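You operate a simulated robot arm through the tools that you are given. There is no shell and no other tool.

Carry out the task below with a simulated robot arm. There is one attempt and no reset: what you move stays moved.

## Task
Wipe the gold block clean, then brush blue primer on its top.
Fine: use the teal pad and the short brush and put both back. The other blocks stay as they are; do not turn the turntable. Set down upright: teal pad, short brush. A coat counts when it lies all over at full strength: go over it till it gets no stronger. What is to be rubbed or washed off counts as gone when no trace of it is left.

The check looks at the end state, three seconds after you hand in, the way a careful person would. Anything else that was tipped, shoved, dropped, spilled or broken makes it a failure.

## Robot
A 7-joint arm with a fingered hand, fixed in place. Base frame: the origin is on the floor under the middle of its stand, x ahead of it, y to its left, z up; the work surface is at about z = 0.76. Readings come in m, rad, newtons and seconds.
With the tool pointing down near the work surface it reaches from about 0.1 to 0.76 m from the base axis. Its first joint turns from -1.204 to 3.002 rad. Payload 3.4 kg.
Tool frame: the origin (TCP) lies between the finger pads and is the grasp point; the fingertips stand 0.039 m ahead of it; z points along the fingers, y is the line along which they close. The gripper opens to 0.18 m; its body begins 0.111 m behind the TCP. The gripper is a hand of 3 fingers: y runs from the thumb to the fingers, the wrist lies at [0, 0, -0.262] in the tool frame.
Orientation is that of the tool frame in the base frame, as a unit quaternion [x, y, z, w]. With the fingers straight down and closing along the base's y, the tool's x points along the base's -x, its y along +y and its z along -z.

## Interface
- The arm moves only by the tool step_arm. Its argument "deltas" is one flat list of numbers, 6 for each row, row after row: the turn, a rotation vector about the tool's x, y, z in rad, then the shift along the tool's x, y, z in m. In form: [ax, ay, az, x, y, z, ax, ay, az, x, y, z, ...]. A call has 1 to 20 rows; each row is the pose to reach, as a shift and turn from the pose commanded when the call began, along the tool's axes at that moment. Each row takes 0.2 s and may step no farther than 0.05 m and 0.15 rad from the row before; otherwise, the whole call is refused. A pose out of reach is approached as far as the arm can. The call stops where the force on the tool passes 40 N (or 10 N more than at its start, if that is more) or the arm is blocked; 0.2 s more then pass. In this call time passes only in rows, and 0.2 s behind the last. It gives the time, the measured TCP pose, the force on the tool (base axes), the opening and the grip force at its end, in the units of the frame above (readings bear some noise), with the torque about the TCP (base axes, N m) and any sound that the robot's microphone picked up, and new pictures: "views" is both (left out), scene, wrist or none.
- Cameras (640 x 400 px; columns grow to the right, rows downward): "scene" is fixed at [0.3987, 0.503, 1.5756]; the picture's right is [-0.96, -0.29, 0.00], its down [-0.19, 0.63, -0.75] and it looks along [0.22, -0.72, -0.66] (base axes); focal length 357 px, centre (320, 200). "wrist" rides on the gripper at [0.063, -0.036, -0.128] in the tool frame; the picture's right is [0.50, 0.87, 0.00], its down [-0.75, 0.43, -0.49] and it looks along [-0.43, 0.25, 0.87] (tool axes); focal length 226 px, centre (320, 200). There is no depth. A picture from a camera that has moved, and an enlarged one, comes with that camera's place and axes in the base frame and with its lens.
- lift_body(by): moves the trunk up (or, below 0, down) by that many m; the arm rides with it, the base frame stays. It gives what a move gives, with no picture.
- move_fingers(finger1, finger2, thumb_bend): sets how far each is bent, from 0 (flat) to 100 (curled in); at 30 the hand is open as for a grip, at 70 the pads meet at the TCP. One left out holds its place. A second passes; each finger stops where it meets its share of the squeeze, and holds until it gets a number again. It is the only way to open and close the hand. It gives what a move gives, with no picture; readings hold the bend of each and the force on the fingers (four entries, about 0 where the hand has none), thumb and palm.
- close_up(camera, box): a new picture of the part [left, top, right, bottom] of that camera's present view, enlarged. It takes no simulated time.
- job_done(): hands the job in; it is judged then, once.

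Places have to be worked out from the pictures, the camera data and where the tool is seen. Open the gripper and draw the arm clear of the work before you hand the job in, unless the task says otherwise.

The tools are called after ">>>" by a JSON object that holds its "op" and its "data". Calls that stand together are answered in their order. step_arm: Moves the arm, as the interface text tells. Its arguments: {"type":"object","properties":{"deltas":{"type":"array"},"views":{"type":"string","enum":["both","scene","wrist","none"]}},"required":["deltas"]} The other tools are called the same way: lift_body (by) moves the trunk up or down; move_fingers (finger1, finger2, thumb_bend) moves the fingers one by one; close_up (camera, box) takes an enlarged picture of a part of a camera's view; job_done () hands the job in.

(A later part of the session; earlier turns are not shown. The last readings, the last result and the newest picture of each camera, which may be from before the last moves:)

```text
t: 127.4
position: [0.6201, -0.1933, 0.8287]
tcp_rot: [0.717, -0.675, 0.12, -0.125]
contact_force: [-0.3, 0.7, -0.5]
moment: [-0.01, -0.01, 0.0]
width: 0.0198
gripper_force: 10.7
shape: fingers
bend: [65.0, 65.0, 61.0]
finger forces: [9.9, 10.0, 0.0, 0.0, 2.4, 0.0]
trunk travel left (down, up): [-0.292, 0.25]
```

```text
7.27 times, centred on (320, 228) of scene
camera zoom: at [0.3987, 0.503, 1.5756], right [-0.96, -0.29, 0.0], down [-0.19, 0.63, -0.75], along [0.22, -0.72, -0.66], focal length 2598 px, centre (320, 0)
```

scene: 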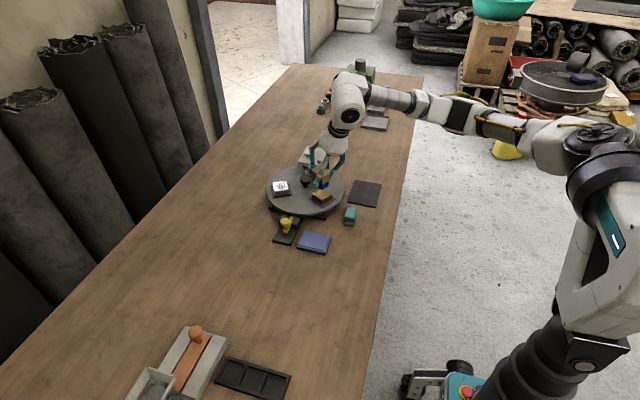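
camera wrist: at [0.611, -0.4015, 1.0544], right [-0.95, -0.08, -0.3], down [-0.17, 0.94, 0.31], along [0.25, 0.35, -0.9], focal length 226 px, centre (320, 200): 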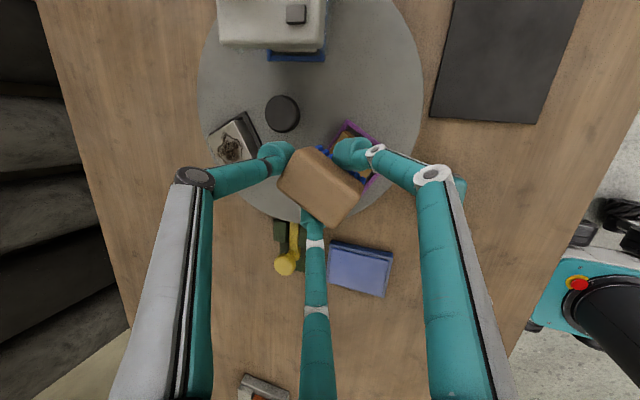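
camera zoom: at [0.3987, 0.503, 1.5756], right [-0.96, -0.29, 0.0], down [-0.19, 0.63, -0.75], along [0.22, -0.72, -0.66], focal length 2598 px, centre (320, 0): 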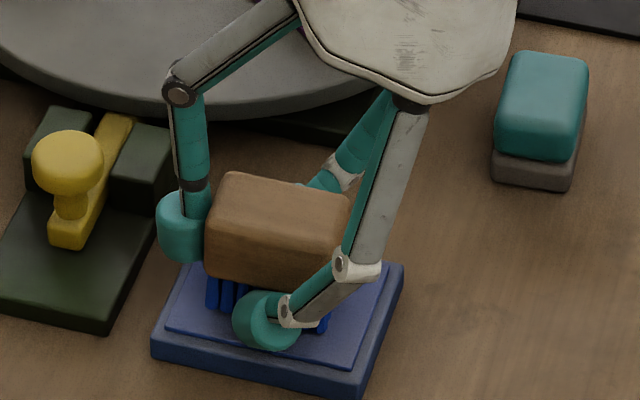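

>>> {"op": "step_arm", "data": {"deltas": [0, 0, 0, 0, 0.0007, 0.0019, 0, 0, 0, 0, 0.001, 0.0028, 0, 0, 0, 0, 0.0012, 0.0033, 0, 0, 0, 0, 0.0012, 0.0033], "views": "none"}}

```text
t: 128.4
position: [0.6189, -0.1927, 0.8254]
tcp_rot: [0.717, -0.675, 0.12, -0.125]
contact_force: [0.8, 0.2, 0.1]
moment: [0.04, 0.0, -0.02]
width: 0.0202
gripper_force: 11.1
shape: fingers
bend: [66.0, 65.0, 61.0]
finger forces: [10.0, 9.9, 0.0, 0.0, 3.0, 0.1]
trunk travel left (down, up): [-0.292, 0.25]
```

Contact is just starting at 0.8254 (hardly any more slip). I press 1.5 mm more, lift, and return to the block, this time centred.

>>> {"op": "step_arm", "data": {"deltas": [0, 0, 0, 0, 0.0003, 0.0009, 0, 0, 0, 0, 0.0005, 0.0014, 0, 0, 0, 0, 0.0005, 0.0014, 0, 0, 0, 0, -0.01, -0.0273, 0, 0, 0, 0, -0.0257, -0.0705, 0, 0.0364, 0.1, 0.032, -0.03, -0.0729, 0, 0.0728, 0.2, 0.064, -0.0342, -0.0753, 0, 0.1092, 0.3, 0.096, -0.0384, -0.0777, 0, 0.1456, 0.4, 0.128, -0.0426, -0.0801, 0, 0.182, 0.5, 0.16, -0.0468, -0.0826, 0, 0.182, 0.5, 0.16, -0.0468, -0.0826], "views": "none"}}

>>> {"op": "close_up", "data": {"camera": "scene", "box": [290, 145, 350, 210]}}

```text
t: 130.8
position: [0.6471, -0.3513, 0.9188]
tcp_rot: [-0.515, 0.839, -0.15, 0.089]
contact_force: [-0.6, 0.9, -0.3]
moment: [-0.01, 0.02, 0.01]
width: 0.0202
gripper_force: 10.8
shape: fingers
bend: [65.0, 65.0, 61.0]
finger forces: [10.0, 9.9, 0.0, 0.0, 2.4, 0.0]
trunk travel left (down, up): [-0.292, 0.25]
```

```text
6.15 times, centred on (320, 178) of scene
camera zoom: at [0.3987, 0.503, 1.5756], right [-0.96, -0.29, 0.0], down [-0.19, 0.63, -0.75], along [0.22, -0.72, -0.66], focal length 2198 px, centre (320, 338)
```

zoom: 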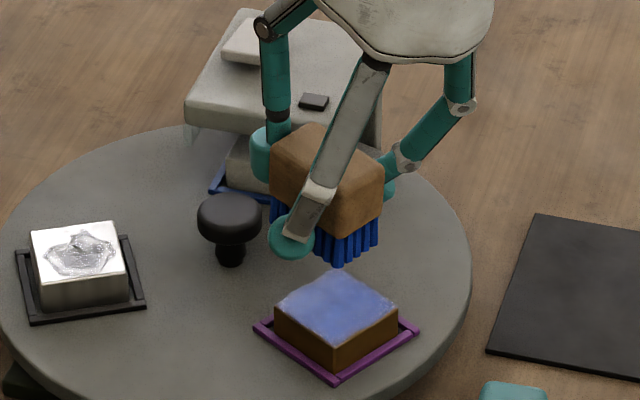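

I centre the brush on the block (5.6 mm inward, 3 mm toward +y) and descend to light contact.

>>> {"op": "step_arm", "data": {"deltas": [0, 0, 0, -0.0031, 0.0121, 0.0169, 0, 0, 0, -0.0031, 0.0172, 0.0307, 0, 0, 0, -0.0031, 0.0199, 0.0382, 0, 0, 0, -0.0031, 0.0207, 0.0404, 0, 0, 0, -0.0031, 0.0212, 0.0418], "views": "none"}}

```text
t: 132.0
position: [0.6417, -0.3466, 0.8733]
tcp_rot: [-0.515, 0.839, -0.15, 0.09]
contact_force: [0.1, 0.3, -0.1]
moment: [-0.01, -0.01, -0.01]
width: 0.02
gripper_force: 11.0
shape: fingers
bend: [65.0, 65.0, 61.0]
finger forces: [10.1, 9.7, 0.0, 0.0, 2.7, 0.1]
trunk travel left (down, up): [-0.292, 0.25]
```

>>> {"op": "step_arm", "data": {"deltas": [0, 0, 0, 0, 0.0005, 0.0014, 0, 0, 0, 0, 0.0008, 0.0021, 0, 0, 0, 0, 0.0008, 0.0021], "views": "none"}}

```text
t: 132.8
position: [0.6411, -0.3463, 0.8714]
tcp_rot: [-0.515, 0.839, -0.15, 0.09]
contact_force: [0.1, -1.0, 1.5]
moment: [-0.01, -0.03, 0.0]
width: 0.0202
gripper_force: 11.7
shape: fingers
bend: [66.0, 65.0, 61.0]
finger forces: [10.0, 9.9, 0.0, 0.0, 3.6, 0.1]
trunk travel left (down, up): [-0.292, 0.25]
```

Light contact. Full pass again: three tracks of ±14 mm radial strokes with lifts between.

>>> {"op": "step_arm", "data": {"deltas": [0, 0, 0, 0.0001, -0.0063, 0.0032, 0, 0, 0, 0.0002, -0.0129, 0.0056, 0, 0, 0, 0.0001, -0.0063, 0.0032, 0, 0, 0, 0, 0.0003, 0.0008, 0, 0, 0, -0.0001, 0.0069, -0.0016, 0, 0, 0, -0.0002, 0.0135, -0.004, 0, 0, 0, -0.0001, 0.0069, -0.0016, 0, 0, 0, 0, 0.0003, 0.0008, 0, 0, 0, 0, -0.0018, -0.005, 0, 0, 0, -0.014, -0.0018, -0.005, 0, 0, 0, -0.014, 0.0003, 0.0008, 0, 0, 0, -0.0139, -0.0063, 0.0032, 0, 0, 0, -0.0138, -0.0129, 0.0056, 0, 0, 0, -0.0139, -0.0063, 0.0032, 0, 0, 0, -0.014, 0.0003, 0.0008, 0, 0, 0, -0.0141, 0.0069, -0.0016, 0, 0, 0, -0.0142, 0.0135, -0.004, 0, 0, 0, -0.014, 0.0003, 0.0008, 0, 0, 0, -0.014, -0.0018, -0.005, 0, 0, 0, 0.014, -0.0018, -0.005], "views": "none"}}

>>> {"op": "step_arm", "data": {"deltas": [0, 0, 0, 0, 0.0021, 0.0058, 0, 0, 0, 0.0001, -0.0045, 0.0082, 0, 0, 0, 0.0002, -0.0111, 0.0106, 0, 0, 0, 0.0001, -0.0045, 0.0082, 0, 0, 0, 0, 0.0021, 0.0058, 0, 0, 0, -0.0001, 0.0087, 0.0034, 0, 0, 0, -0.0002, 0.0153, 0.001, 0, 0, 0, -0.0001, 0.0087, 0.0034, 0, 0, 0, 0, 0.0021, 0.0058, 0, 0, 0, 0, -0.0103, -0.0282, 0, 0, 0, 0, -0.0171, -0.047, 0, 0, 0, -0.0007, 0.0205, -0.0607, 0, 0, 0, -0.0014, 0.0581, -0.0744, 0, 0, 0, -0.002, 0.0957, -0.0881, 0, 0, 0, -0.002, 0.0957, -0.0881], "views": "none"}}

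>>> {"op": "close_up", "data": {"camera": "scene", "box": [312, 184, 328, 198]}}

>>> {"op": "close_up", "data": {"camera": "wrist", "box": [210, 75, 300, 150]}}

```text
t: 137.0
position: [0.6347, -0.3594, 0.8757]
tcp_rot: [-0.515, 0.839, -0.149, 0.091]
contact_force: [0.5, 0.4, -0.8]
moment: [-0.01, -0.02, -0.01]
width: 0.0198
gripper_force: 10.9
shape: fingers
bend: [66.0, 65.0, 61.0]
finger forces: [9.9, 9.8, 0.1, 0.0, 2.1, 0.0]
trunk travel left (down, up): [-0.292, 0.25]
```

```text
t: 140.2
position: [0.5277, -0.3016, 0.929]
tcp_rot: [-0.514, 0.84, -0.149, 0.089]
contact_force: [-0.3, -0.4, -1.0]
moment: [0.02, 0.02, -0.01]
width: 0.0201
gripper_force: 11.4
shape: fingers
bend: [66.0, 65.0, 61.0]
finger forces: [9.8, 9.7, 0.0, 0.0, 2.4, 0.0]
trunk travel left (down, up): [-0.292, 0.25]
```

```text
16.00 times, centred on (320, 191) of scene
camera zoom: at [0.3987, 0.503, 1.5756], right [-0.96, -0.29, 0.0], down [-0.19, 0.63, -0.75], along [0.22, -0.72, -0.66], focal length 5714 px, centre (320, 344)
```

zoom: 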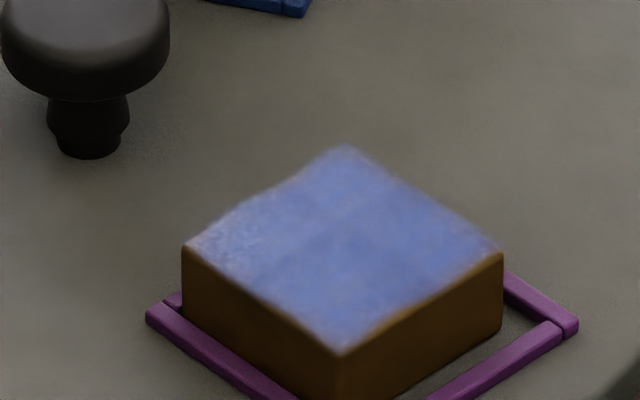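

```text
5.33 times, centred on (255, 112) of wrist
camera zoom: at [0.4921, -0.3514, 1.0604], right [-0.95, -0.08, -0.3], down [-0.17, 0.94, 0.31], along [0.25, 0.35, -0.9], focal length 1206 px, centre (667, 667)
```

zoom: 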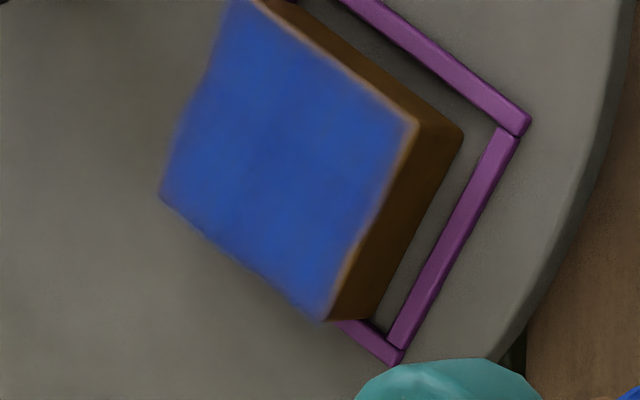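

Strength looks unchanged from the last pass; only the strip along the inner edge still seems to fade a little. I check whether the brush hangs slightly tilted, which would explain that.

>>> {"op": "close_up", "data": {"camera": "scene", "box": [330, 155, 390, 215]}}

>>> {"op": "close_up", "data": {"camera": "wrist", "box": [225, 60, 285, 115]}}

```text
6.67 times, centred on (360, 185) of scene
camera zoom: at [0.3987, 0.503, 1.5756], right [-0.96, -0.29, 0.0], down [-0.19, 0.63, -0.75], along [0.22, -0.72, -0.66], focal length 2381 px, centre (53, 300)
```

zoom: 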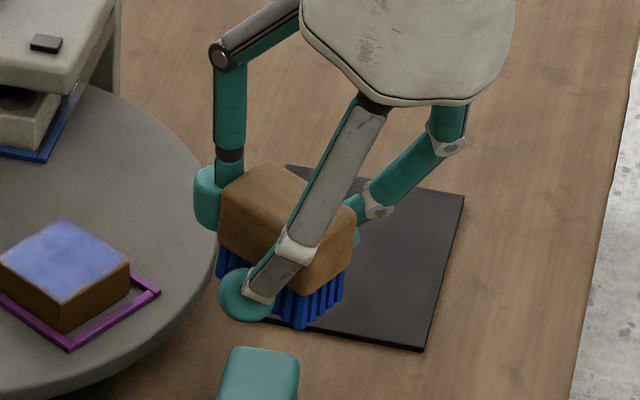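

```text
7.27 times, centred on (255, 88) of wrist
camera zoom: at [0.4921, -0.3514, 1.0604], right [-0.95, -0.08, -0.3], down [-0.17, 0.94, 0.31], along [0.25, 0.35, -0.9], focal length 1644 px, centre (793, 1018)
```

zoom: 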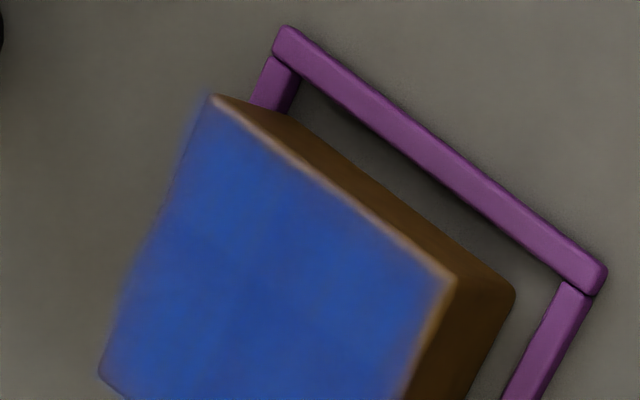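

The brush looks practically level. To be sure about that strip I make additional light strokes with the brush set 2 cm inward, so its outer part works the inner edge.

>>> {"op": "step_arm", "data": {"deltas": [0, 0, 0, -0.003, -0.0234, 0.004, 0, 0, 0, -0.0059, -0.0469, 0.016, 0, 0, 0, -0.0089, -0.0703, 0.034, 0, 0, 0, -0.0118, -0.0937, 0.0649, 0, 0, 0, -0.0118, -0.0937, 0.0649], "views": "none"}}

>>> {"op": "close_up", "data": {"camera": "scene", "box": [290, 150, 350, 210]}}

```text
t: 141.4
position: [0.6335, -0.3408, 0.8982]
tcp_rot: [-0.514, 0.839, -0.15, 0.09]
contact_force: [0.4, -0.5, 0.3]
moment: [0.01, -0.01, 0.01]
width: 0.0197
gripper_force: 10.2
shape: fingers
bend: [66.0, 65.0, 61.0]
finger forces: [9.7, 9.7, 0.1, 0.1, 2.4, 0.0]
trunk travel left (down, up): [-0.292, 0.25]
```

```text
6.67 times, centred on (320, 180) of scene
camera zoom: at [0.3987, 0.503, 1.5756], right [-0.96, -0.29, 0.0], down [-0.19, 0.63, -0.75], along [0.22, -0.72, -0.66], focal length 2381 px, centre (320, 333)
```

zoom: 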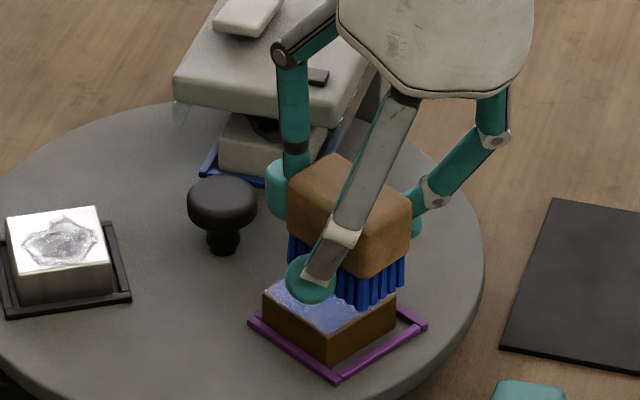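

The brush end now overhangs the inner edge. Down to light contact.

>>> {"op": "step_arm", "data": {"deltas": [0, 0, 0, 0, 0.0051, 0.0141, 0, 0, 0, 0, 0.0082, 0.0226, 0, 0, 0, 0, 0.0089, 0.0244, 0, 0, 0, 0, 0.0092, 0.0252, 0, 0, 0, 0, 0.0092, 0.0252], "views": "none"}}

```text
t: 142.6
position: [0.6323, -0.3409, 0.872]
tcp_rot: [-0.515, 0.839, -0.15, 0.091]
contact_force: [0.7, -0.4, 2.6]
moment: [-0.01, -0.09, 0.03]
width: 0.0198
gripper_force: 11.6
shape: fingers
bend: [66.0, 65.0, 61.0]
finger forces: [9.9, 9.5, 0.0, 0.0, 3.0, 0.1]
trunk travel left (down, up): [-0.292, 0.25]
```

2.6 N. Short radial strokes on three tracks along the inner edge, then lift.

>>> {"op": "step_arm", "data": {"deltas": [0, 0, 0, -0.0001, 0.0077, -0.0021, 0, 0, 0, 0, 0.0002, 0.0006, 0, 0, 0, 0.0001, -0.0073, 0.0033, 0, 0, 0, 0, 0.0002, 0.0006, 0, 0, 0, -0.0001, 0.0077, -0.0021, 0, 0, 0, 0, 0.0002, 0.0006, 0, 0, 0, 0, -0.0021, -0.0056, 0, 0, 0, -0.014, -0.0021, -0.0056, 0, 0, 0, -0.014, 0.0002, 0.0006, 0, 0, 0, -0.0141, 0.0077, -0.0021, 0, 0, 0, -0.014, 0.0002, 0.0006, 0, 0, 0, -0.0139, -0.0073, 0.0033, 0, 0, 0, -0.0141, 0.0077, -0.0021, 0, 0, 0, -0.014, -0.0021, -0.0056, 0, 0, 0, 0.014, -0.0021, -0.0056, 0, 0, 0, 0.014, 0.0002, 0.0006, 0, 0, 0, 0.0139, 0.0077, -0.0021, 0, 0, 0, 0.0141, -0.0073, 0.0033, 0, 0, 0, 0.0139, 0.0077, -0.0021, 0, 0, 0, 0.014, -0.01, -0.03], "views": "none"}}

>>> {"op": "step_arm", "data": {"deltas": [0, 0, 0, -0.001, 0.03, -0.03, 0, 0, 0, -0.0012, 0.068, -0.045, 0, 0, 0, -0.0015, 0.1, -0.056, 0, 0, 0, -0.0015, 0.1, -0.056], "views": "none"}}

>>> {"op": "close_up", "data": {"camera": "scene", "box": [312, 184, 328, 198]}}

>>> {"op": "close_up", "data": {"camera": "wrist", "box": [210, 60, 300, 150]}}

```text
t: 146.8
position: [0.6275, -0.3545, 0.9]
tcp_rot: [-0.515, 0.839, -0.149, 0.089]
contact_force: [-0.2, 0.1, -0.6]
moment: [0.0, 0.0, 0.04]
width: 0.0197
gripper_force: 10.9
shape: fingers
bend: [65.0, 65.0, 61.0]
finger forces: [10.1, 9.8, 0.1, 0.0, 2.4, 0.0]
trunk travel left (down, up): [-0.292, 0.25]
```

```text
t: 147.8
position: [0.527, -0.3011, 0.9207]
tcp_rot: [-0.515, 0.839, -0.15, 0.089]
contact_force: [-0.8, -0.7, -0.5]
moment: [-0.04, -0.02, 0.0]
width: 0.0195
gripper_force: 11.0
shape: fingers
bend: [65.0, 65.0, 61.0]
finger forces: [10.0, 10.0, 0.0, 0.0, 2.4, 0.0]
trunk travel left (down, up): [-0.292, 0.25]
```

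```text
16.00 times, centred on (320, 191) of scene
camera zoom: at [0.3987, 0.503, 1.5756], right [-0.96, -0.29, 0.0], down [-0.19, 0.63, -0.75], along [0.22, -0.72, -0.66], focal length 5714 px, centre (320, 344)
```

zoom: 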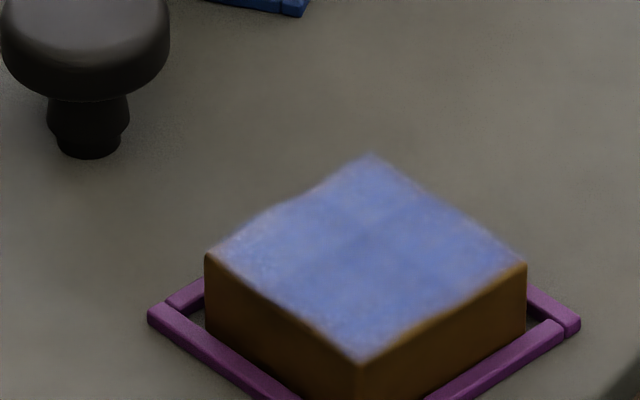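

```text
4.44 times, centred on (255, 105) of wrist
camera zoom: at [0.4898, -0.3527, 1.0537], right [-0.95, -0.08, -0.3], down [-0.17, 0.94, 0.31], along [0.25, 0.35, -0.9], focal length 1005 px, centre (609, 622)
```

zoom: 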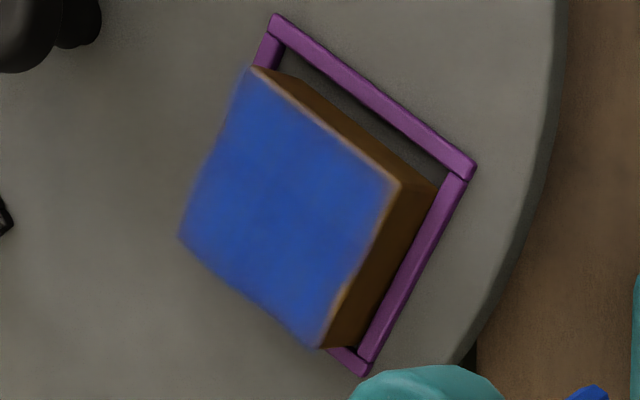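

The picture does not change any more with extra strokes: the coat is saturated, and the soft rim is the same in all views. One tighter look from the wrist before I put the brush back.

>>> {"op": "close_up", "data": {"camera": "wrist", "box": [222, 72, 282, 142]}}

>>> {"op": "close_up", "data": {"camera": "scene", "box": [240, 170, 340, 260]}}

```text
5.71 times, centred on (252, 107) of wrist
camera zoom: at [0.4898, -0.3527, 1.0537], right [-0.95, -0.08, -0.3], down [-0.17, 0.94, 0.31], along [0.25, 0.35, -0.9], focal length 1292 px, centre (709, 731)
```

zoom: 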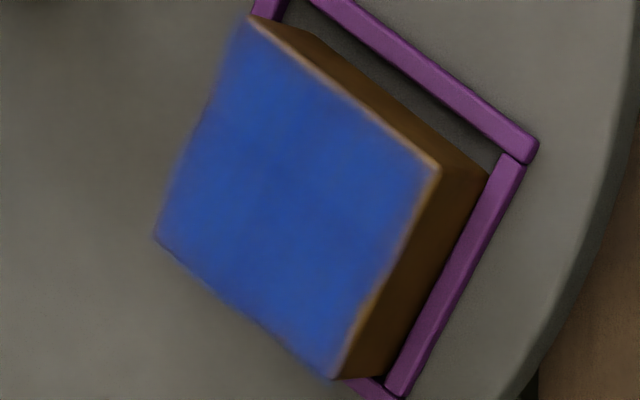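

```text
4.44 times, centred on (290, 215) of scene
camera zoom: at [0.3987, 0.503, 1.5756], right [-0.96, -0.29, 0.0], down [-0.19, 0.63, -0.75], along [0.22, -0.72, -0.66], focal length 1587 px, centre (453, 133)
```

zoom: 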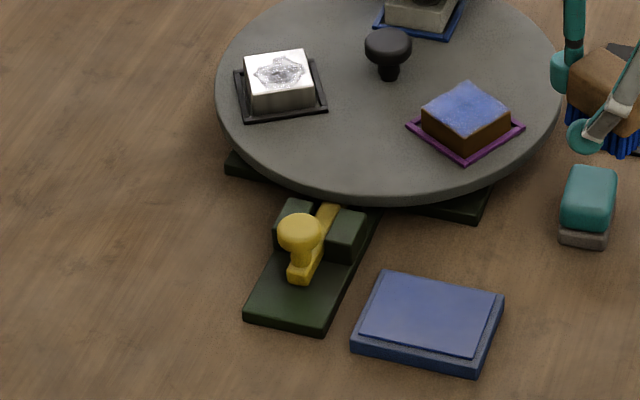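

The coat is complete and no longer changes, so I take the brush back. I carry it at safe height, turning it to its original heading, to above its home spot.

>>> {"op": "step_arm", "data": {"deltas": [0, -0.0228, -0.0625, -0.0275, -0.0249, 0.0085, 0, -0.0455, -0.125, -0.055, -0.0497, 0.017, 0, -0.0683, -0.1875, -0.0825, -0.0746, 0.0255, 0, -0.091, -0.25, -0.11, -0.0995, 0.034, 0, -0.1138, -0.3125, -0.1374, -0.1243, 0.0425, 0, -0.1365, -0.375, -0.1649, -0.1492, 0.051, 0, -0.1593, -0.4375, -0.1924, -0.174, 0.0595, 0, -0.182, -0.5, -0.2199, -0.1989, 0.068, 0, -0.182, -0.5, -0.2199, -0.1989, 0.068], "views": "both"}}

>>> {"op": "close_up", "data": {"camera": "scene", "box": [220, 160, 310, 240]}}

>>> {"op": "close_up", "data": {"camera": "wrist", "box": [230, 90, 430, 230]}}

```text
t: 149.8
position: [0.8134, -0.2007, 0.9231]
tcp_rot: [0.718, -0.673, 0.121, -0.126]
contact_force: [-0.4, 0.4, 0.0]
moment: [-0.01, -0.02, 0.02]
width: 0.0196
gripper_force: 11.1
shape: fingers
bend: [65.0, 65.0, 61.0]
finger forces: [9.9, 9.7, 0.0, 0.0, 2.3, 0.0]
trunk travel left (down, up): [-0.292, 0.25]
camera wrist: at [0.807, -0.2629, 1.0561], right [-0.78, -0.55, -0.29], down [-0.62, 0.72, 0.31], along [0.04, 0.43, -0.9], focal length 226 px, centre (320, 200)
```

scene: 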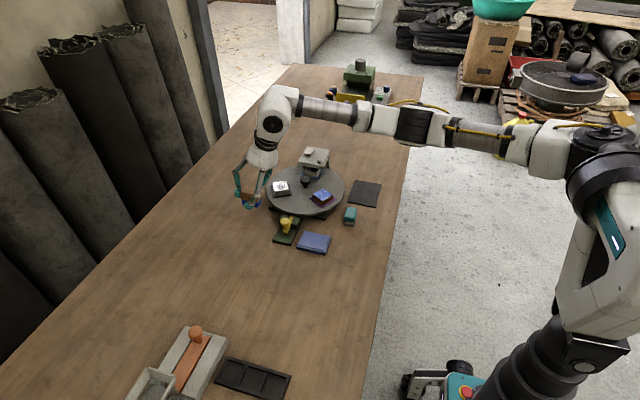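
wrist: 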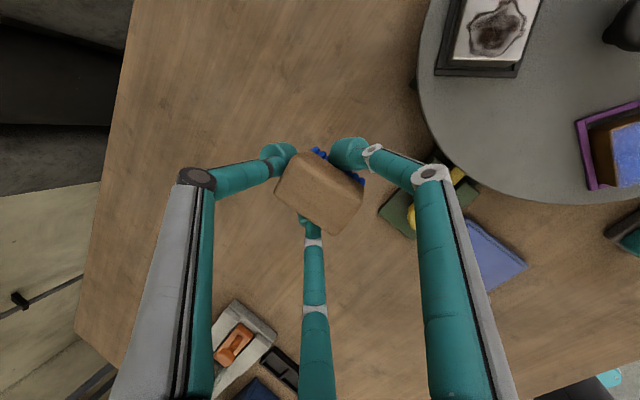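

```text
5.00 times, centred on (265, 200) of scene
camera zoom: at [0.3987, 0.503, 1.5756], right [-0.96, -0.29, 0.0], down [-0.19, 0.63, -0.75], along [0.22, -0.72, -0.66], focal length 1786 px, centre (595, 200)
```

zoom: 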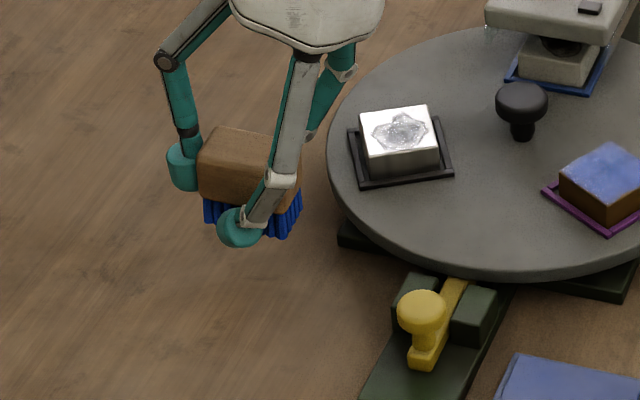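

```text
2.86 times, centred on (330, 160) of wrist
camera zoom: at [0.807, -0.2629, 1.0561], right [-0.78, -0.55, -0.29], down [-0.62, 0.72, 0.31], along [0.04, 0.43, -0.9], focal length 646 px, centre (291, 314)
```

zoom: 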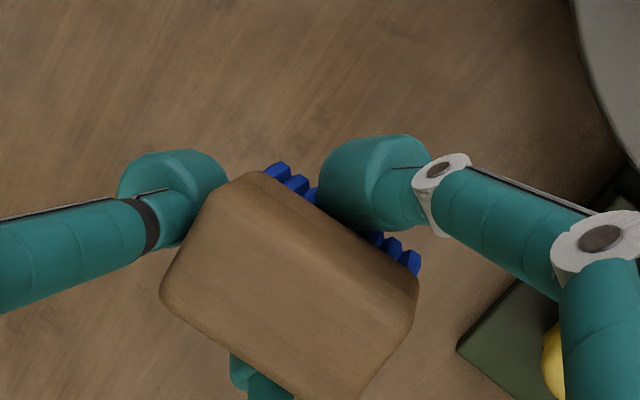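

The brush is above its home, level. I lower it to a centimetre above the table.

>>> {"op": "step_arm", "data": {"deltas": [0, 0, 0, 0, 0.0137, 0.0376, 0, 0, 0, 0, 0.0257, 0.0705, 0, 0, 0, 0, 0.0332, 0.0912, 0, 0, 0, 0, 0.0352, 0.0968, 0, 0, 0, 0, 0.0352, 0.0968], "views": "none"}}

>>> {"op": "close_up", "data": {"camera": "scene", "box": [240, 205, 290, 240]}}

>>> {"op": "close_up", "data": {"camera": "wrist", "box": [230, 90, 430, 230]}}

```text
t: 151.0
position: [0.8133, -0.1996, 0.8211]
tcp_rot: [0.718, -0.674, 0.122, -0.125]
contact_force: [1.1, -0.8, -2.0]
moment: [0.0, 0.02, 0.01]
width: 0.0198
gripper_force: 11.4
shape: fingers
bend: [65.0, 65.0, 61.0]
finger forces: [9.9, 9.8, 0.0, 0.1, 2.1, 0.0]
trunk travel left (down, up): [-0.292, 0.25]
```

```text
11.43 times, centred on (265, 222) of scene
camera zoom: at [0.3987, 0.503, 1.5756], right [-0.96, -0.29, 0.0], down [-0.19, 0.63, -0.75], along [0.22, -0.72, -0.66], focal length 4082 px, centre (949, -57)
```

zoom: 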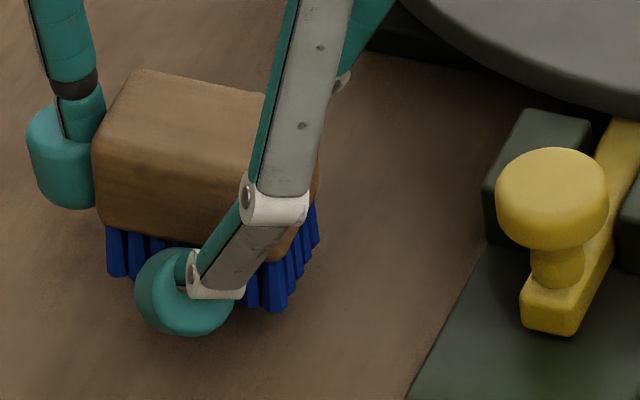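

```text
2.86 times, centred on (330, 160) of wrist
camera zoom: at [0.8073, -0.2623, 0.9542], right [-0.78, -0.55, -0.29], down [-0.62, 0.72, 0.31], along [0.04, 0.43, -0.9], focal length 646 px, centre (291, 314)
```

zoom: 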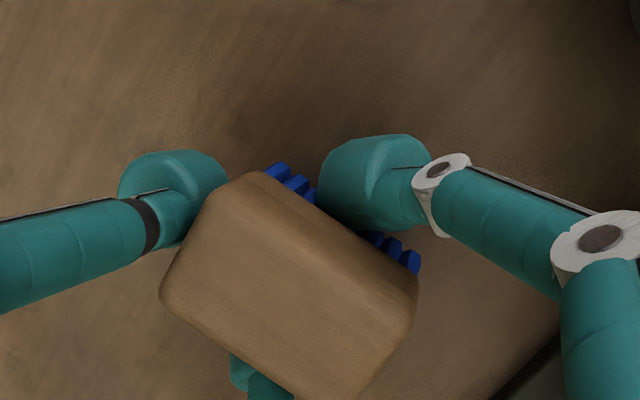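

Compared with the original picture it will land about 5 mm outward, which the release (fingers opening toward the base) should undo. I lower in small steps.

>>> {"op": "step_arm", "data": {"deltas": [0, 0, 0, 0, 0.0014, 0.0038, 0, 0, 0, 0, 0.0021, 0.0056, 0, 0, 0, 0, 0.0026, 0.007, 0, 0, 0, 0, 0.0026, 0.007], "views": "none"}}

```text
t: 152.0
position: [0.8131, -0.2004, 0.8141]
tcp_rot: [0.717, -0.675, 0.12, -0.124]
contact_force: [0.0, -0.4, -0.8]
moment: [0.04, 0.0, -0.02]
width: 0.0196
gripper_force: 11.1
shape: fingers
bend: [65.0, 65.0, 61.0]
finger forces: [9.9, 9.7, 0.1, 0.0, 2.2, 0.0]
trunk travel left (down, up): [-0.292, 0.25]
```

>>> {"op": "step_arm", "data": {"deltas": [0, 0, 0, 0, 0.0004, 0.0012, 0, 0, 0, 0, 0.0008, 0.0021, 0, 0, 0, 0, 0.0008, 0.0021], "views": "none"}}

```text
t: 152.8
position: [0.8128, -0.2008, 0.812]
tcp_rot: [0.718, -0.674, 0.12, -0.125]
contact_force: [0.6, -0.6, -1.8]
moment: [-0.01, 0.02, -0.02]
width: 0.0193
gripper_force: 10.7
shape: fingers
bend: [65.0, 65.0, 61.0]
finger forces: [10.0, 9.8, 0.1, 0.0, 2.2, 0.0]
trunk travel left (down, up): [-0.292, 0.25]
```

>>> {"op": "step_arm", "data": {"deltas": [0, 0, 0, 0, 0.0004, 0.0011, 0, 0, 0, 0, 0.0006, 0.0016, 0, 0, 0, 0, 0.0006, 0.0016], "views": "none"}}

>>> {"op": "close_up", "data": {"camera": "scene", "box": [240, 205, 290, 240]}}

```text
t: 153.6
position: [0.813, -0.2004, 0.8092]
tcp_rot: [0.717, -0.675, 0.121, -0.125]
contact_force: [-1.1, 0.1, -0.3]
moment: [0.0, 0.01, 0.01]
width: 0.0195
gripper_force: 10.9
shape: fingers
bend: [65.0, 65.0, 61.0]
finger forces: [9.9, 9.8, 0.0, 0.1, 2.2, 0.0]
trunk travel left (down, up): [-0.292, 0.25]
```

```text
11.43 times, centred on (265, 222) of scene
camera zoom: at [0.3987, 0.503, 1.5756], right [-0.96, -0.29, 0.0], down [-0.19, 0.63, -0.75], along [0.22, -0.72, -0.66], focal length 4082 px, centre (949, -57)
```

zoom: 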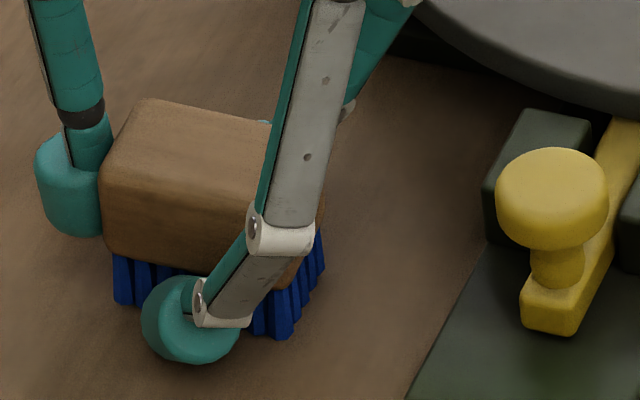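

Almost down: the bristle ends are within about 1–2 mm of the table. One more millimetre at a time.

>>> {"op": "step_arm", "data": {"deltas": [0, 0, 0, 0, 0.0004, 0.001, 0, 0, 0, 0, 0.0004, 0.001], "views": "none"}}

```text
t: 154.2
position: [0.8122, -0.1996, 0.8095]
tcp_rot: [0.717, -0.675, 0.121, -0.125]
contact_force: [-0.3, 0.6, 0.3]
moment: [0.01, -0.01, 0.0]
width: 0.0197
gripper_force: 11.3
shape: fingers
bend: [65.0, 65.0, 61.0]
finger forces: [9.8, 9.8, 0.0, 0.0, 2.5, 0.0]
trunk travel left (down, up): [-0.292, 0.25]
```

>>> {"op": "step_arm", "data": {"deltas": [0, 0, 0, 0, 0.0004, 0.001, 0, 0, 0, 0, 0.0004, 0.001], "views": "none"}}

```text
t: 154.8
position: [0.8128, -0.2003, 0.8079]
tcp_rot: [0.718, -0.675, 0.12, -0.125]
contact_force: [-0.6, 0.9, 0.7]
moment: [-0.01, -0.01, -0.01]
width: 0.0197
gripper_force: 11.3
shape: fingers
bend: [65.0, 65.0, 61.0]
finger forces: [9.9, 9.9, 0.0, 0.0, 2.6, 0.0]
trunk travel left (down, up): [-0.292, 0.25]
```

Touching lightly. I open slightly to release.

>>> {"op": "move_fingers", "data": {"finger1": 61, "finger2": 61, "thumb_bend": 58}}

>>> {"op": "close_up", "data": {"camera": "scene", "box": [240, 205, 290, 240]}}

>>> {"op": "close_up", "data": {"camera": "wrist", "box": [230, 90, 430, 230]}}

```text
t: 155.8
position: [0.8119, -0.1996, 0.8083]
tcp_rot: [0.717, -0.675, 0.12, -0.125]
contact_force: [-0.6, 0.5, 0.4]
moment: [-0.01, 0.0, 0.0]
width: 0.0368
gripper_force: 0.2
shape: fingers
bend: [61.0, 61.0, 57.0]
finger forces: [0.1, 0.0, 0.0, 0.1, 0.0, 0.0]
trunk travel left (down, up): [-0.292, 0.25]
```

```text
11.43 times, centred on (265, 222) of scene
camera zoom: at [0.3987, 0.503, 1.5756], right [-0.96, -0.29, 0.0], down [-0.19, 0.63, -0.75], along [0.22, -0.72, -0.66], focal length 4082 px, centre (949, -57)
```

zoom: 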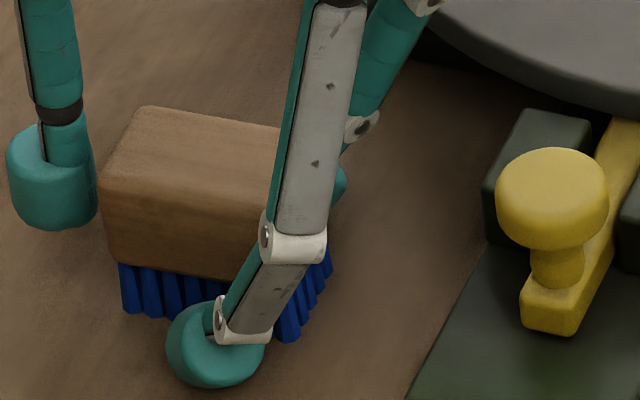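

```text
2.86 times, centred on (330, 160) of wrist
camera zoom: at [0.8073, -0.2629, 0.9411], right [-0.78, -0.55, -0.29], down [-0.62, 0.72, 0.31], along [0.04, 0.43, -0.9], focal length 646 px, centre (291, 314)
```

zoom: 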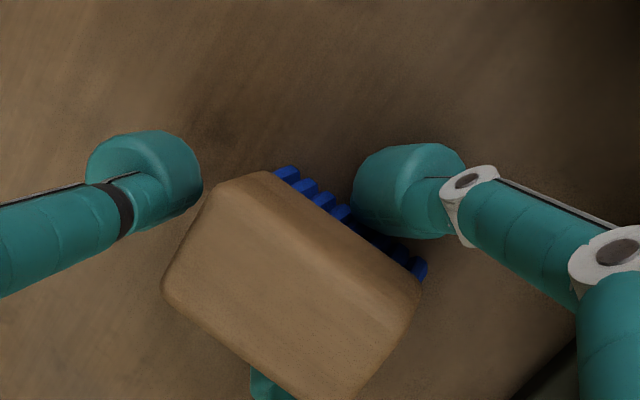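

Released: all finger forces are zero and the brush stands within about 2 mm of its original spot. I rise a bit, open wider and withdraw straight up.

>>> {"op": "step_arm", "data": {"deltas": [0, 0, 0, 0, -0.0017, -0.0047, 0, 0, 0, 0, -0.0021, -0.0056], "views": "none"}}

>>> {"op": "move_fingers", "data": {"finger1": 54, "finger2": 54, "thumb_bend": 52}}

>>> {"op": "step_arm", "data": {"deltas": [0, 0, 0, 0, -0.0068, -0.0188, 0, 0, 0, 0, -0.0171, -0.047, 0, 0, 0, 0, -0.0308, -0.0846, 0, 0, 0, 0, -0.0445, -0.1222, 0, 0, 0, 0, -0.0581, -0.1598, 0, 0, 0, 0, -0.0581, -0.1598], "views": "both"}}

>>> {"op": "close_up", "data": {"camera": "scene", "box": [240, 205, 290, 240]}}

```text
t: 156.4
position: [0.8129, -0.2004, 0.8133]
tcp_rot: [0.718, -0.674, 0.12, -0.124]
contact_force: [0.4, 0.2, -0.2]
moment: [0.0, 0.0, 0.02]
width: 0.0368
gripper_force: 0.1
shape: fingers
bend: [61.0, 61.0, 57.0]
finger forces: [0.1, 0.2, 0.1, 0.0, 0.0, 0.0]
trunk travel left (down, up): [-0.292, 0.25]
```

```text
t: 157.4
position: [0.8125, -0.2003, 0.8136]
tcp_rot: [0.718, -0.674, 0.121, -0.126]
contact_force: [-0.3, 0.7, -0.6]
moment: [0.01, -0.03, -0.02]
width: 0.0603
gripper_force: 0.0
shape: fingers
bend: [54.0, 54.0, 52.0]
finger forces: [0.0, 0.0, 0.1, 0.0, 0.0, 0.0]
trunk travel left (down, up): [-0.292, 0.25]
```

```text
t: 158.8
position: [0.8106, -0.1966, 0.9857]
tcp_rot: [0.717, -0.675, 0.119, -0.125]
contact_force: [-0.4, -0.9, 0.5]
moment: [0.02, 0.0, 0.03]
width: 0.0604
gripper_force: 0.0
shape: fingers
bend: [54.0, 54.0, 52.0]
finger forces: [0.0, 0.1, 0.0, 0.1, 0.0, 0.0]
trunk travel left (down, up): [-0.292, 0.25]
camera wrist: at [0.8062, -0.2603, 1.1176], right [-0.78, -0.55, -0.29], down [-0.62, 0.72, 0.31], along [0.04, 0.43, -0.9], focal length 226 px, centre (320, 200)
```

scene: 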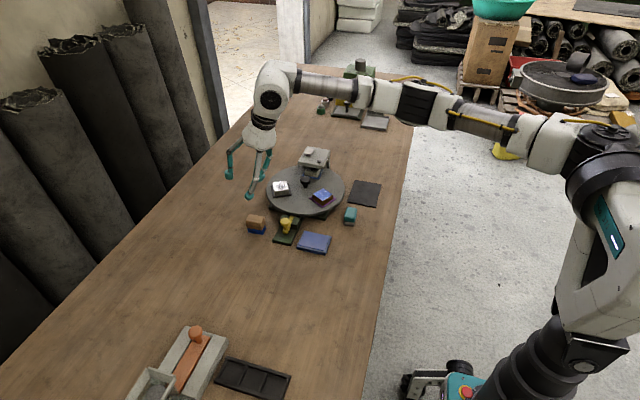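
wrist: 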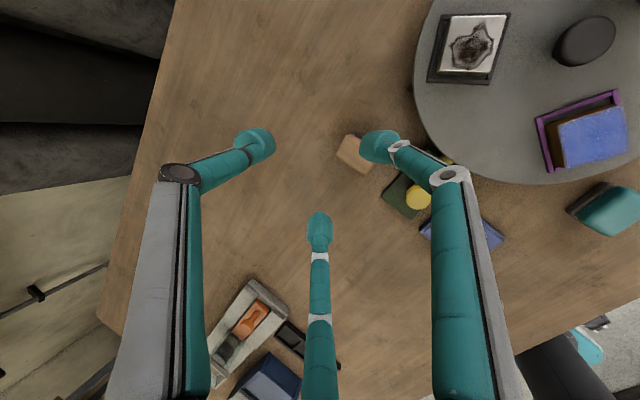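

```text
11.43 times, centred on (265, 222) of scene
camera zoom: at [0.3987, 0.503, 1.5756], right [-0.96, -0.29, 0.0], down [-0.19, 0.63, -0.75], along [0.22, -0.72, -0.66], focal length 4082 px, centre (949, -57)
```

zoom: 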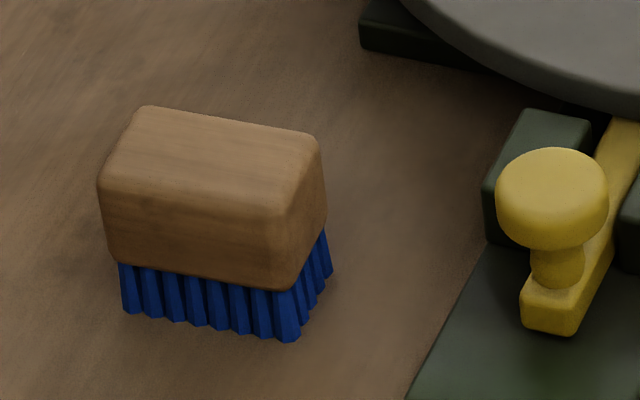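

The brush is home and upright. I draw the hand back at height and inspect the block's top once more with free sight.

>>> {"op": "step_arm", "data": {"deltas": [0, 0, 0, -0.0023, 0.0322, -0.021, 0, 0, 0, -0.0046, 0.0644, -0.042, 0, 0, 0, -0.0069, 0.0966, -0.063, 0, 0, 0, -0.0092, 0.1288, -0.0841, 0, 0, 0, -0.0114, 0.1609, -0.1051, 0, 0, 0, -0.0137, 0.1931, -0.1261, 0, 0, 0, -0.016, 0.2253, -0.1471, 0, 0, 0, -0.0183, 0.2575, -0.1681, 0, 0, 0, -0.0183, 0.2575, -0.1681], "views": "both"}}

>>> {"op": "close_up", "data": {"camera": "scene", "box": [230, 130, 400, 260]}}

>>> {"op": "close_up", "data": {"camera": "scene", "box": [312, 184, 328, 198]}}

```text
t: 160.8
position: [0.5121, -0.1989, 1.0525]
tcp_rot: [0.717, -0.675, 0.12, -0.125]
contact_force: [0.9, 0.4, 0.4]
moment: [-0.02, 0.01, 0.0]
width: 0.0605
gripper_force: 0.1
shape: fingers
bend: [54.0, 54.0, 52.0]
finger forces: [0.1, 0.2, 0.0, 0.0, 0.0, 0.0]
trunk travel left (down, up): [-0.292, 0.25]
camera wrist: at [0.5069, -0.2616, 1.1859], right [-0.78, -0.55, -0.29], down [-0.62, 0.72, 0.31], along [0.04, 0.43, -0.9], focal length 226 px, centre (320, 200)
```

scene: 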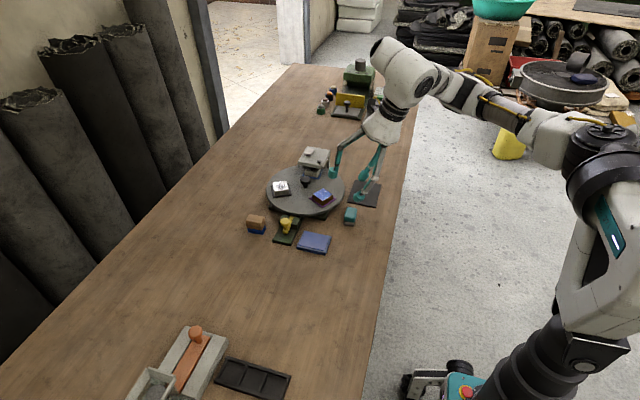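
wrist: 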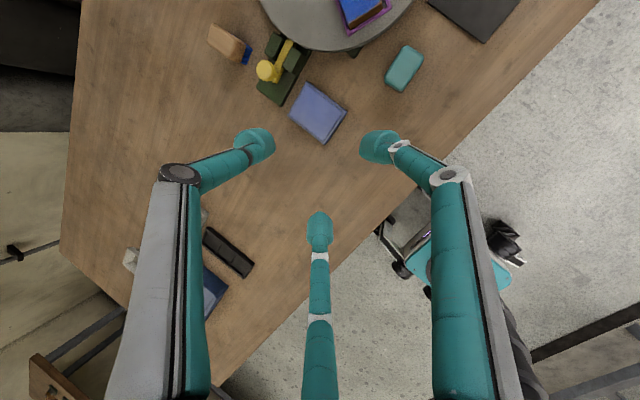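

```text
3.08 times, centred on (315, 195) of scene
camera zoom: at [0.3987, 0.503, 1.5756], right [-0.96, -0.29, 0.0], down [-0.19, 0.63, -0.75], along [0.22, -0.72, -0.66], focal length 1099 px, centre (335, 215)
```

zoom: 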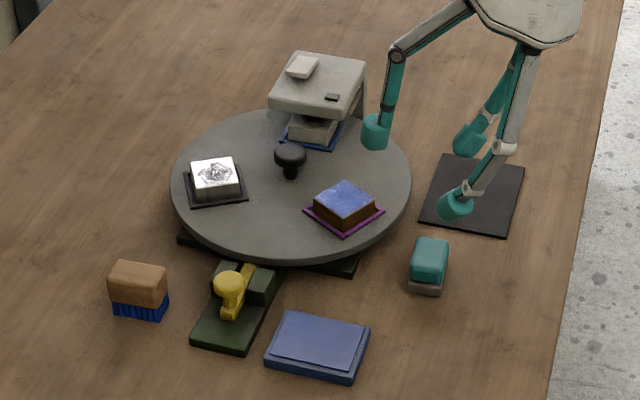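

```text
16.00 times, centred on (320, 191) of scene
camera zoom: at [0.3987, 0.503, 1.5756], right [-0.96, -0.29, 0.0], down [-0.19, 0.63, -0.75], along [0.22, -0.72, -0.66], focal length 5714 px, centre (320, 344)
```

zoom: 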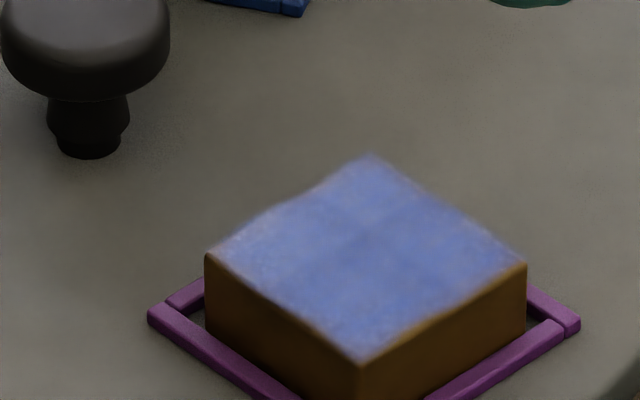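

All the other objects match the first picture. For a last check of the coat I straighten the hand and look at the block from close above with the wrist camera.

>>> {"op": "step_arm", "data": {"deltas": [-0.117, 0, 0, 0, 0, 0, -0.233, 0, 0, 0, 0, 0, -0.349, 0, 0, 0, 0, 0, -0.349, 0, 0, 0, 0, 0], "views": "none"}}

>>> {"op": "step_arm", "data": {"deltas": [0, 0, 0.136, 0, 0, 0, 0, 0, 0.272, 0, 0, 0, 0, 0, 0.408, 0, 0, 0, 0, 0, 0.544, 0, 0, 0, 0, 0, 0.68, 0, 0, 0, 0, 0, 0.816, 0, 0, 0, 0, 0, 0.952, 0, 0, 0, 0, 0, 1.088, 0, 0, 0, 0, 0, 1.224, 0, 0, 0, 0, 0, 1.36, 0, 0, 0, 0, 0, 1.496, 0, 0, 0, 0, 0, 1.632, 0, 0, 0, 0, 0, 1.632, 0, 0, 0], "views": "none"}}

```text
t: 161.8
position: [0.5113, -0.2005, 1.0554]
tcp_rot: [0.729, -0.685, 0.002, 0.001]
contact_force: [-0.5, 0.2, -0.4]
moment: [-0.02, -0.02, 0.0]
width: 0.0605
gripper_force: 0.0
shape: fingers
bend: [54.0, 54.0, 52.0]
finger forces: [0.0, 0.0, 0.0, 0.0, 0.1, 0.0]
trunk travel left (down, up): [-0.292, 0.25]
```

```text
t: 164.6
position: [0.5122, -0.2004, 1.053]
tcp_rot: [0.001, 1.0, -0.002, 0.0]
contact_force: [0.3, -0.2, 0.3]
moment: [-0.01, 0.01, 0.0]
width: 0.0604
gripper_force: 0.0
shape: fingers
bend: [54.0, 54.0, 52.0]
finger forces: [0.0, 0.0, 0.0, 0.0, 0.0, 0.0]
trunk travel left (down, up): [-0.292, 0.25]
```

Hand straight again. I move to above the block and look.

>>> {"op": "step_arm", "data": {"deltas": [0, 0, 0, -0.0307, -0.0286, 0, 0, 0, 0, -0.0614, -0.0572, 0, 0, 0, 0, -0.0921, -0.0858, 0, 0, 0, 0, -0.1228, -0.1144, 0, 0, 0, 0, -0.1535, -0.143, 0, 0, 0, 0, -0.1535, -0.143, 0.04, 0, 0, 0, -0.1535, -0.143, 0.08, 0, 0, 0, -0.1535, -0.143, 0.1, 0, 0, 0, -0.1535, -0.143, 0.1], "views": "wrist"}}

>>> {"op": "close_up", "data": {"camera": "wrist", "box": [270, 80, 380, 170]}}

```text
t: 166.6
position: [0.6666, -0.3412, 0.9545]
tcp_rot: [0.0, 1.0, -0.003, -0.001]
contact_force: [-0.6, -0.6, 0.5]
moment: [0.01, 0.01, 0.0]
width: 0.0606
gripper_force: 0.0
shape: fingers
bend: [54.0, 54.0, 52.0]
finger forces: [0.1, 0.0, 0.0, 0.0, 0.0, 0.0]
trunk travel left (down, up): [-0.292, 0.25]
camera wrist: at [0.6039, -0.3774, 1.0825], right [-0.5, 0.87, 0.0], down [0.75, 0.44, 0.49], along [0.43, 0.24, -0.87], focal length 226 px, centre (320, 200)
```

wrist: 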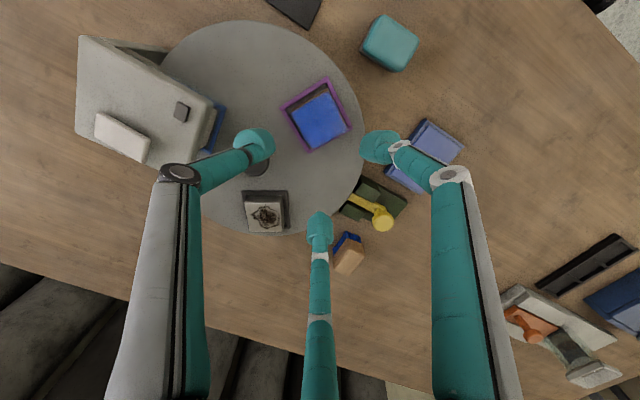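

```text
4.44 times, centred on (325, 125) of wrist
camera zoom: at [0.6039, -0.3774, 1.0825], right [-0.5, 0.87, 0.0], down [0.75, 0.44, 0.49], along [0.43, 0.24, -0.87], focal length 1005 px, centre (298, 533)
```

zoom: 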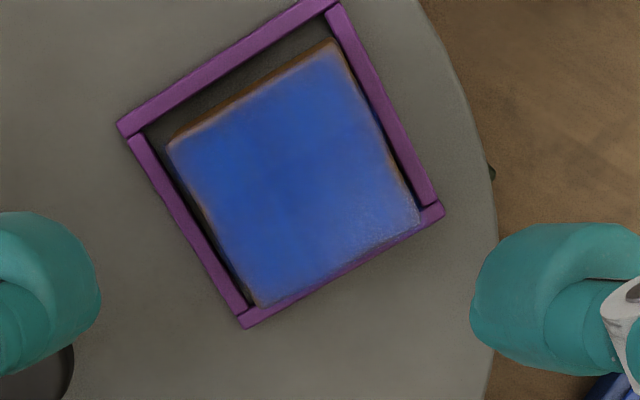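

Seen from above, the top is blue all over; near the right corner there is a lighter patch that may be sheen. I shift the camera to see if the patch moves with the viewpoint.

>>> {"op": "close_up", "data": {"camera": "wrist", "box": [290, 80, 355, 150]}}

>>> {"op": "step_arm", "data": {"deltas": [0, 0, 0, 0.04, 0.02, 0, 0, 0, 0, 0.06, 0.05, 0, 0, 0, 0, 0.06, 0.05, 0], "views": "none"}}

>>> {"op": "close_up", "data": {"camera": "wrist", "box": [240, 90, 340, 190]}}

```text
5.71 times, centred on (322, 115) of wrist
camera zoom: at [0.6039, -0.3774, 1.0825], right [-0.5, 0.87, 0.0], down [0.75, 0.44, 0.49], along [0.43, 0.24, -0.87], focal length 1292 px, centre (306, 686)
```

zoom: 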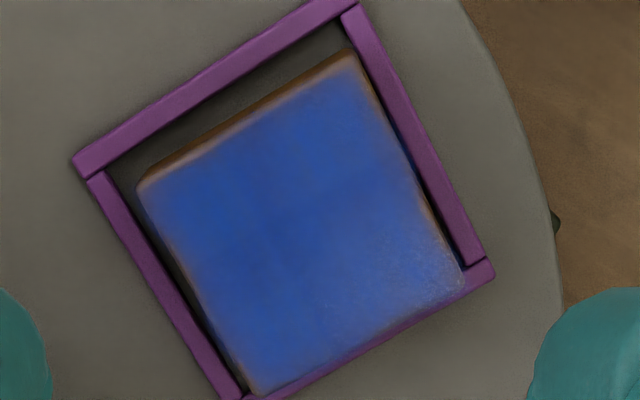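

```text
t: 167.4
position: [0.6046, -0.2905, 0.9552]
tcp_rot: [0.0, 1.0, -0.002, 0.0]
contact_force: [0.3, 0.4, 0.3]
moment: [0.02, -0.03, -0.02]
width: 0.0607
gripper_force: 0.0
shape: fingers
bend: [54.0, 54.0, 52.0]
finger forces: [0.0, 0.0, 0.0, 0.0, 0.0, 0.0]
trunk travel left (down, up): [-0.292, 0.25]
```

```text
4.00 times, centred on (290, 140) of wrist
camera zoom: at [0.5424, -0.3263, 1.0822], right [-0.5, 0.87, 0.0], down [0.75, 0.44, 0.49], along [0.43, 0.24, -0.87], focal length 904 px, centre (440, 440)
```

zoom: 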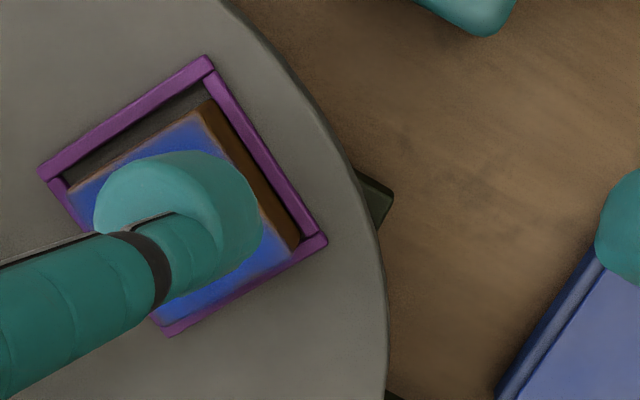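

The thumb blocks this view; I open the hand fully (as at the start) and look again from a slightly different place.

>>> {"op": "move_fingers", "data": {"finger1": 30, "finger2": 30, "thumb_bend": 30}}

>>> {"op": "close_up", "data": {"camera": "wrist", "box": [235, 100, 315, 170]}}

```text
t: 168.4
position: [0.6046, -0.292, 0.9536]
tcp_rot: [0.0, 1.0, -0.002, 0.0]
contact_force: [0.0, 0.7, 0.1]
moment: [0.01, 0.01, -0.03]
width: 0.1513
gripper_force: 0.0
shape: fingers
bend: [30.0, 30.0, 30.0]
finger forces: [0.0, 0.0, 0.1, 0.0, 0.0, 0.0]
trunk travel left (down, up): [-0.292, 0.25]
```

```text
5.71 times, centred on (275, 135) of wrist
camera zoom: at [0.5429, -0.3272, 1.0817], right [-0.5, 0.87, 0.0], down [0.75, 0.44, 0.49], along [0.43, 0.24, -0.87], focal length 1292 px, centre (577, 571)
```

zoom: 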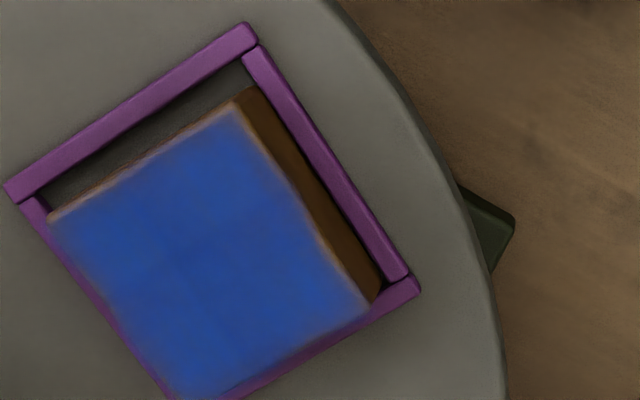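

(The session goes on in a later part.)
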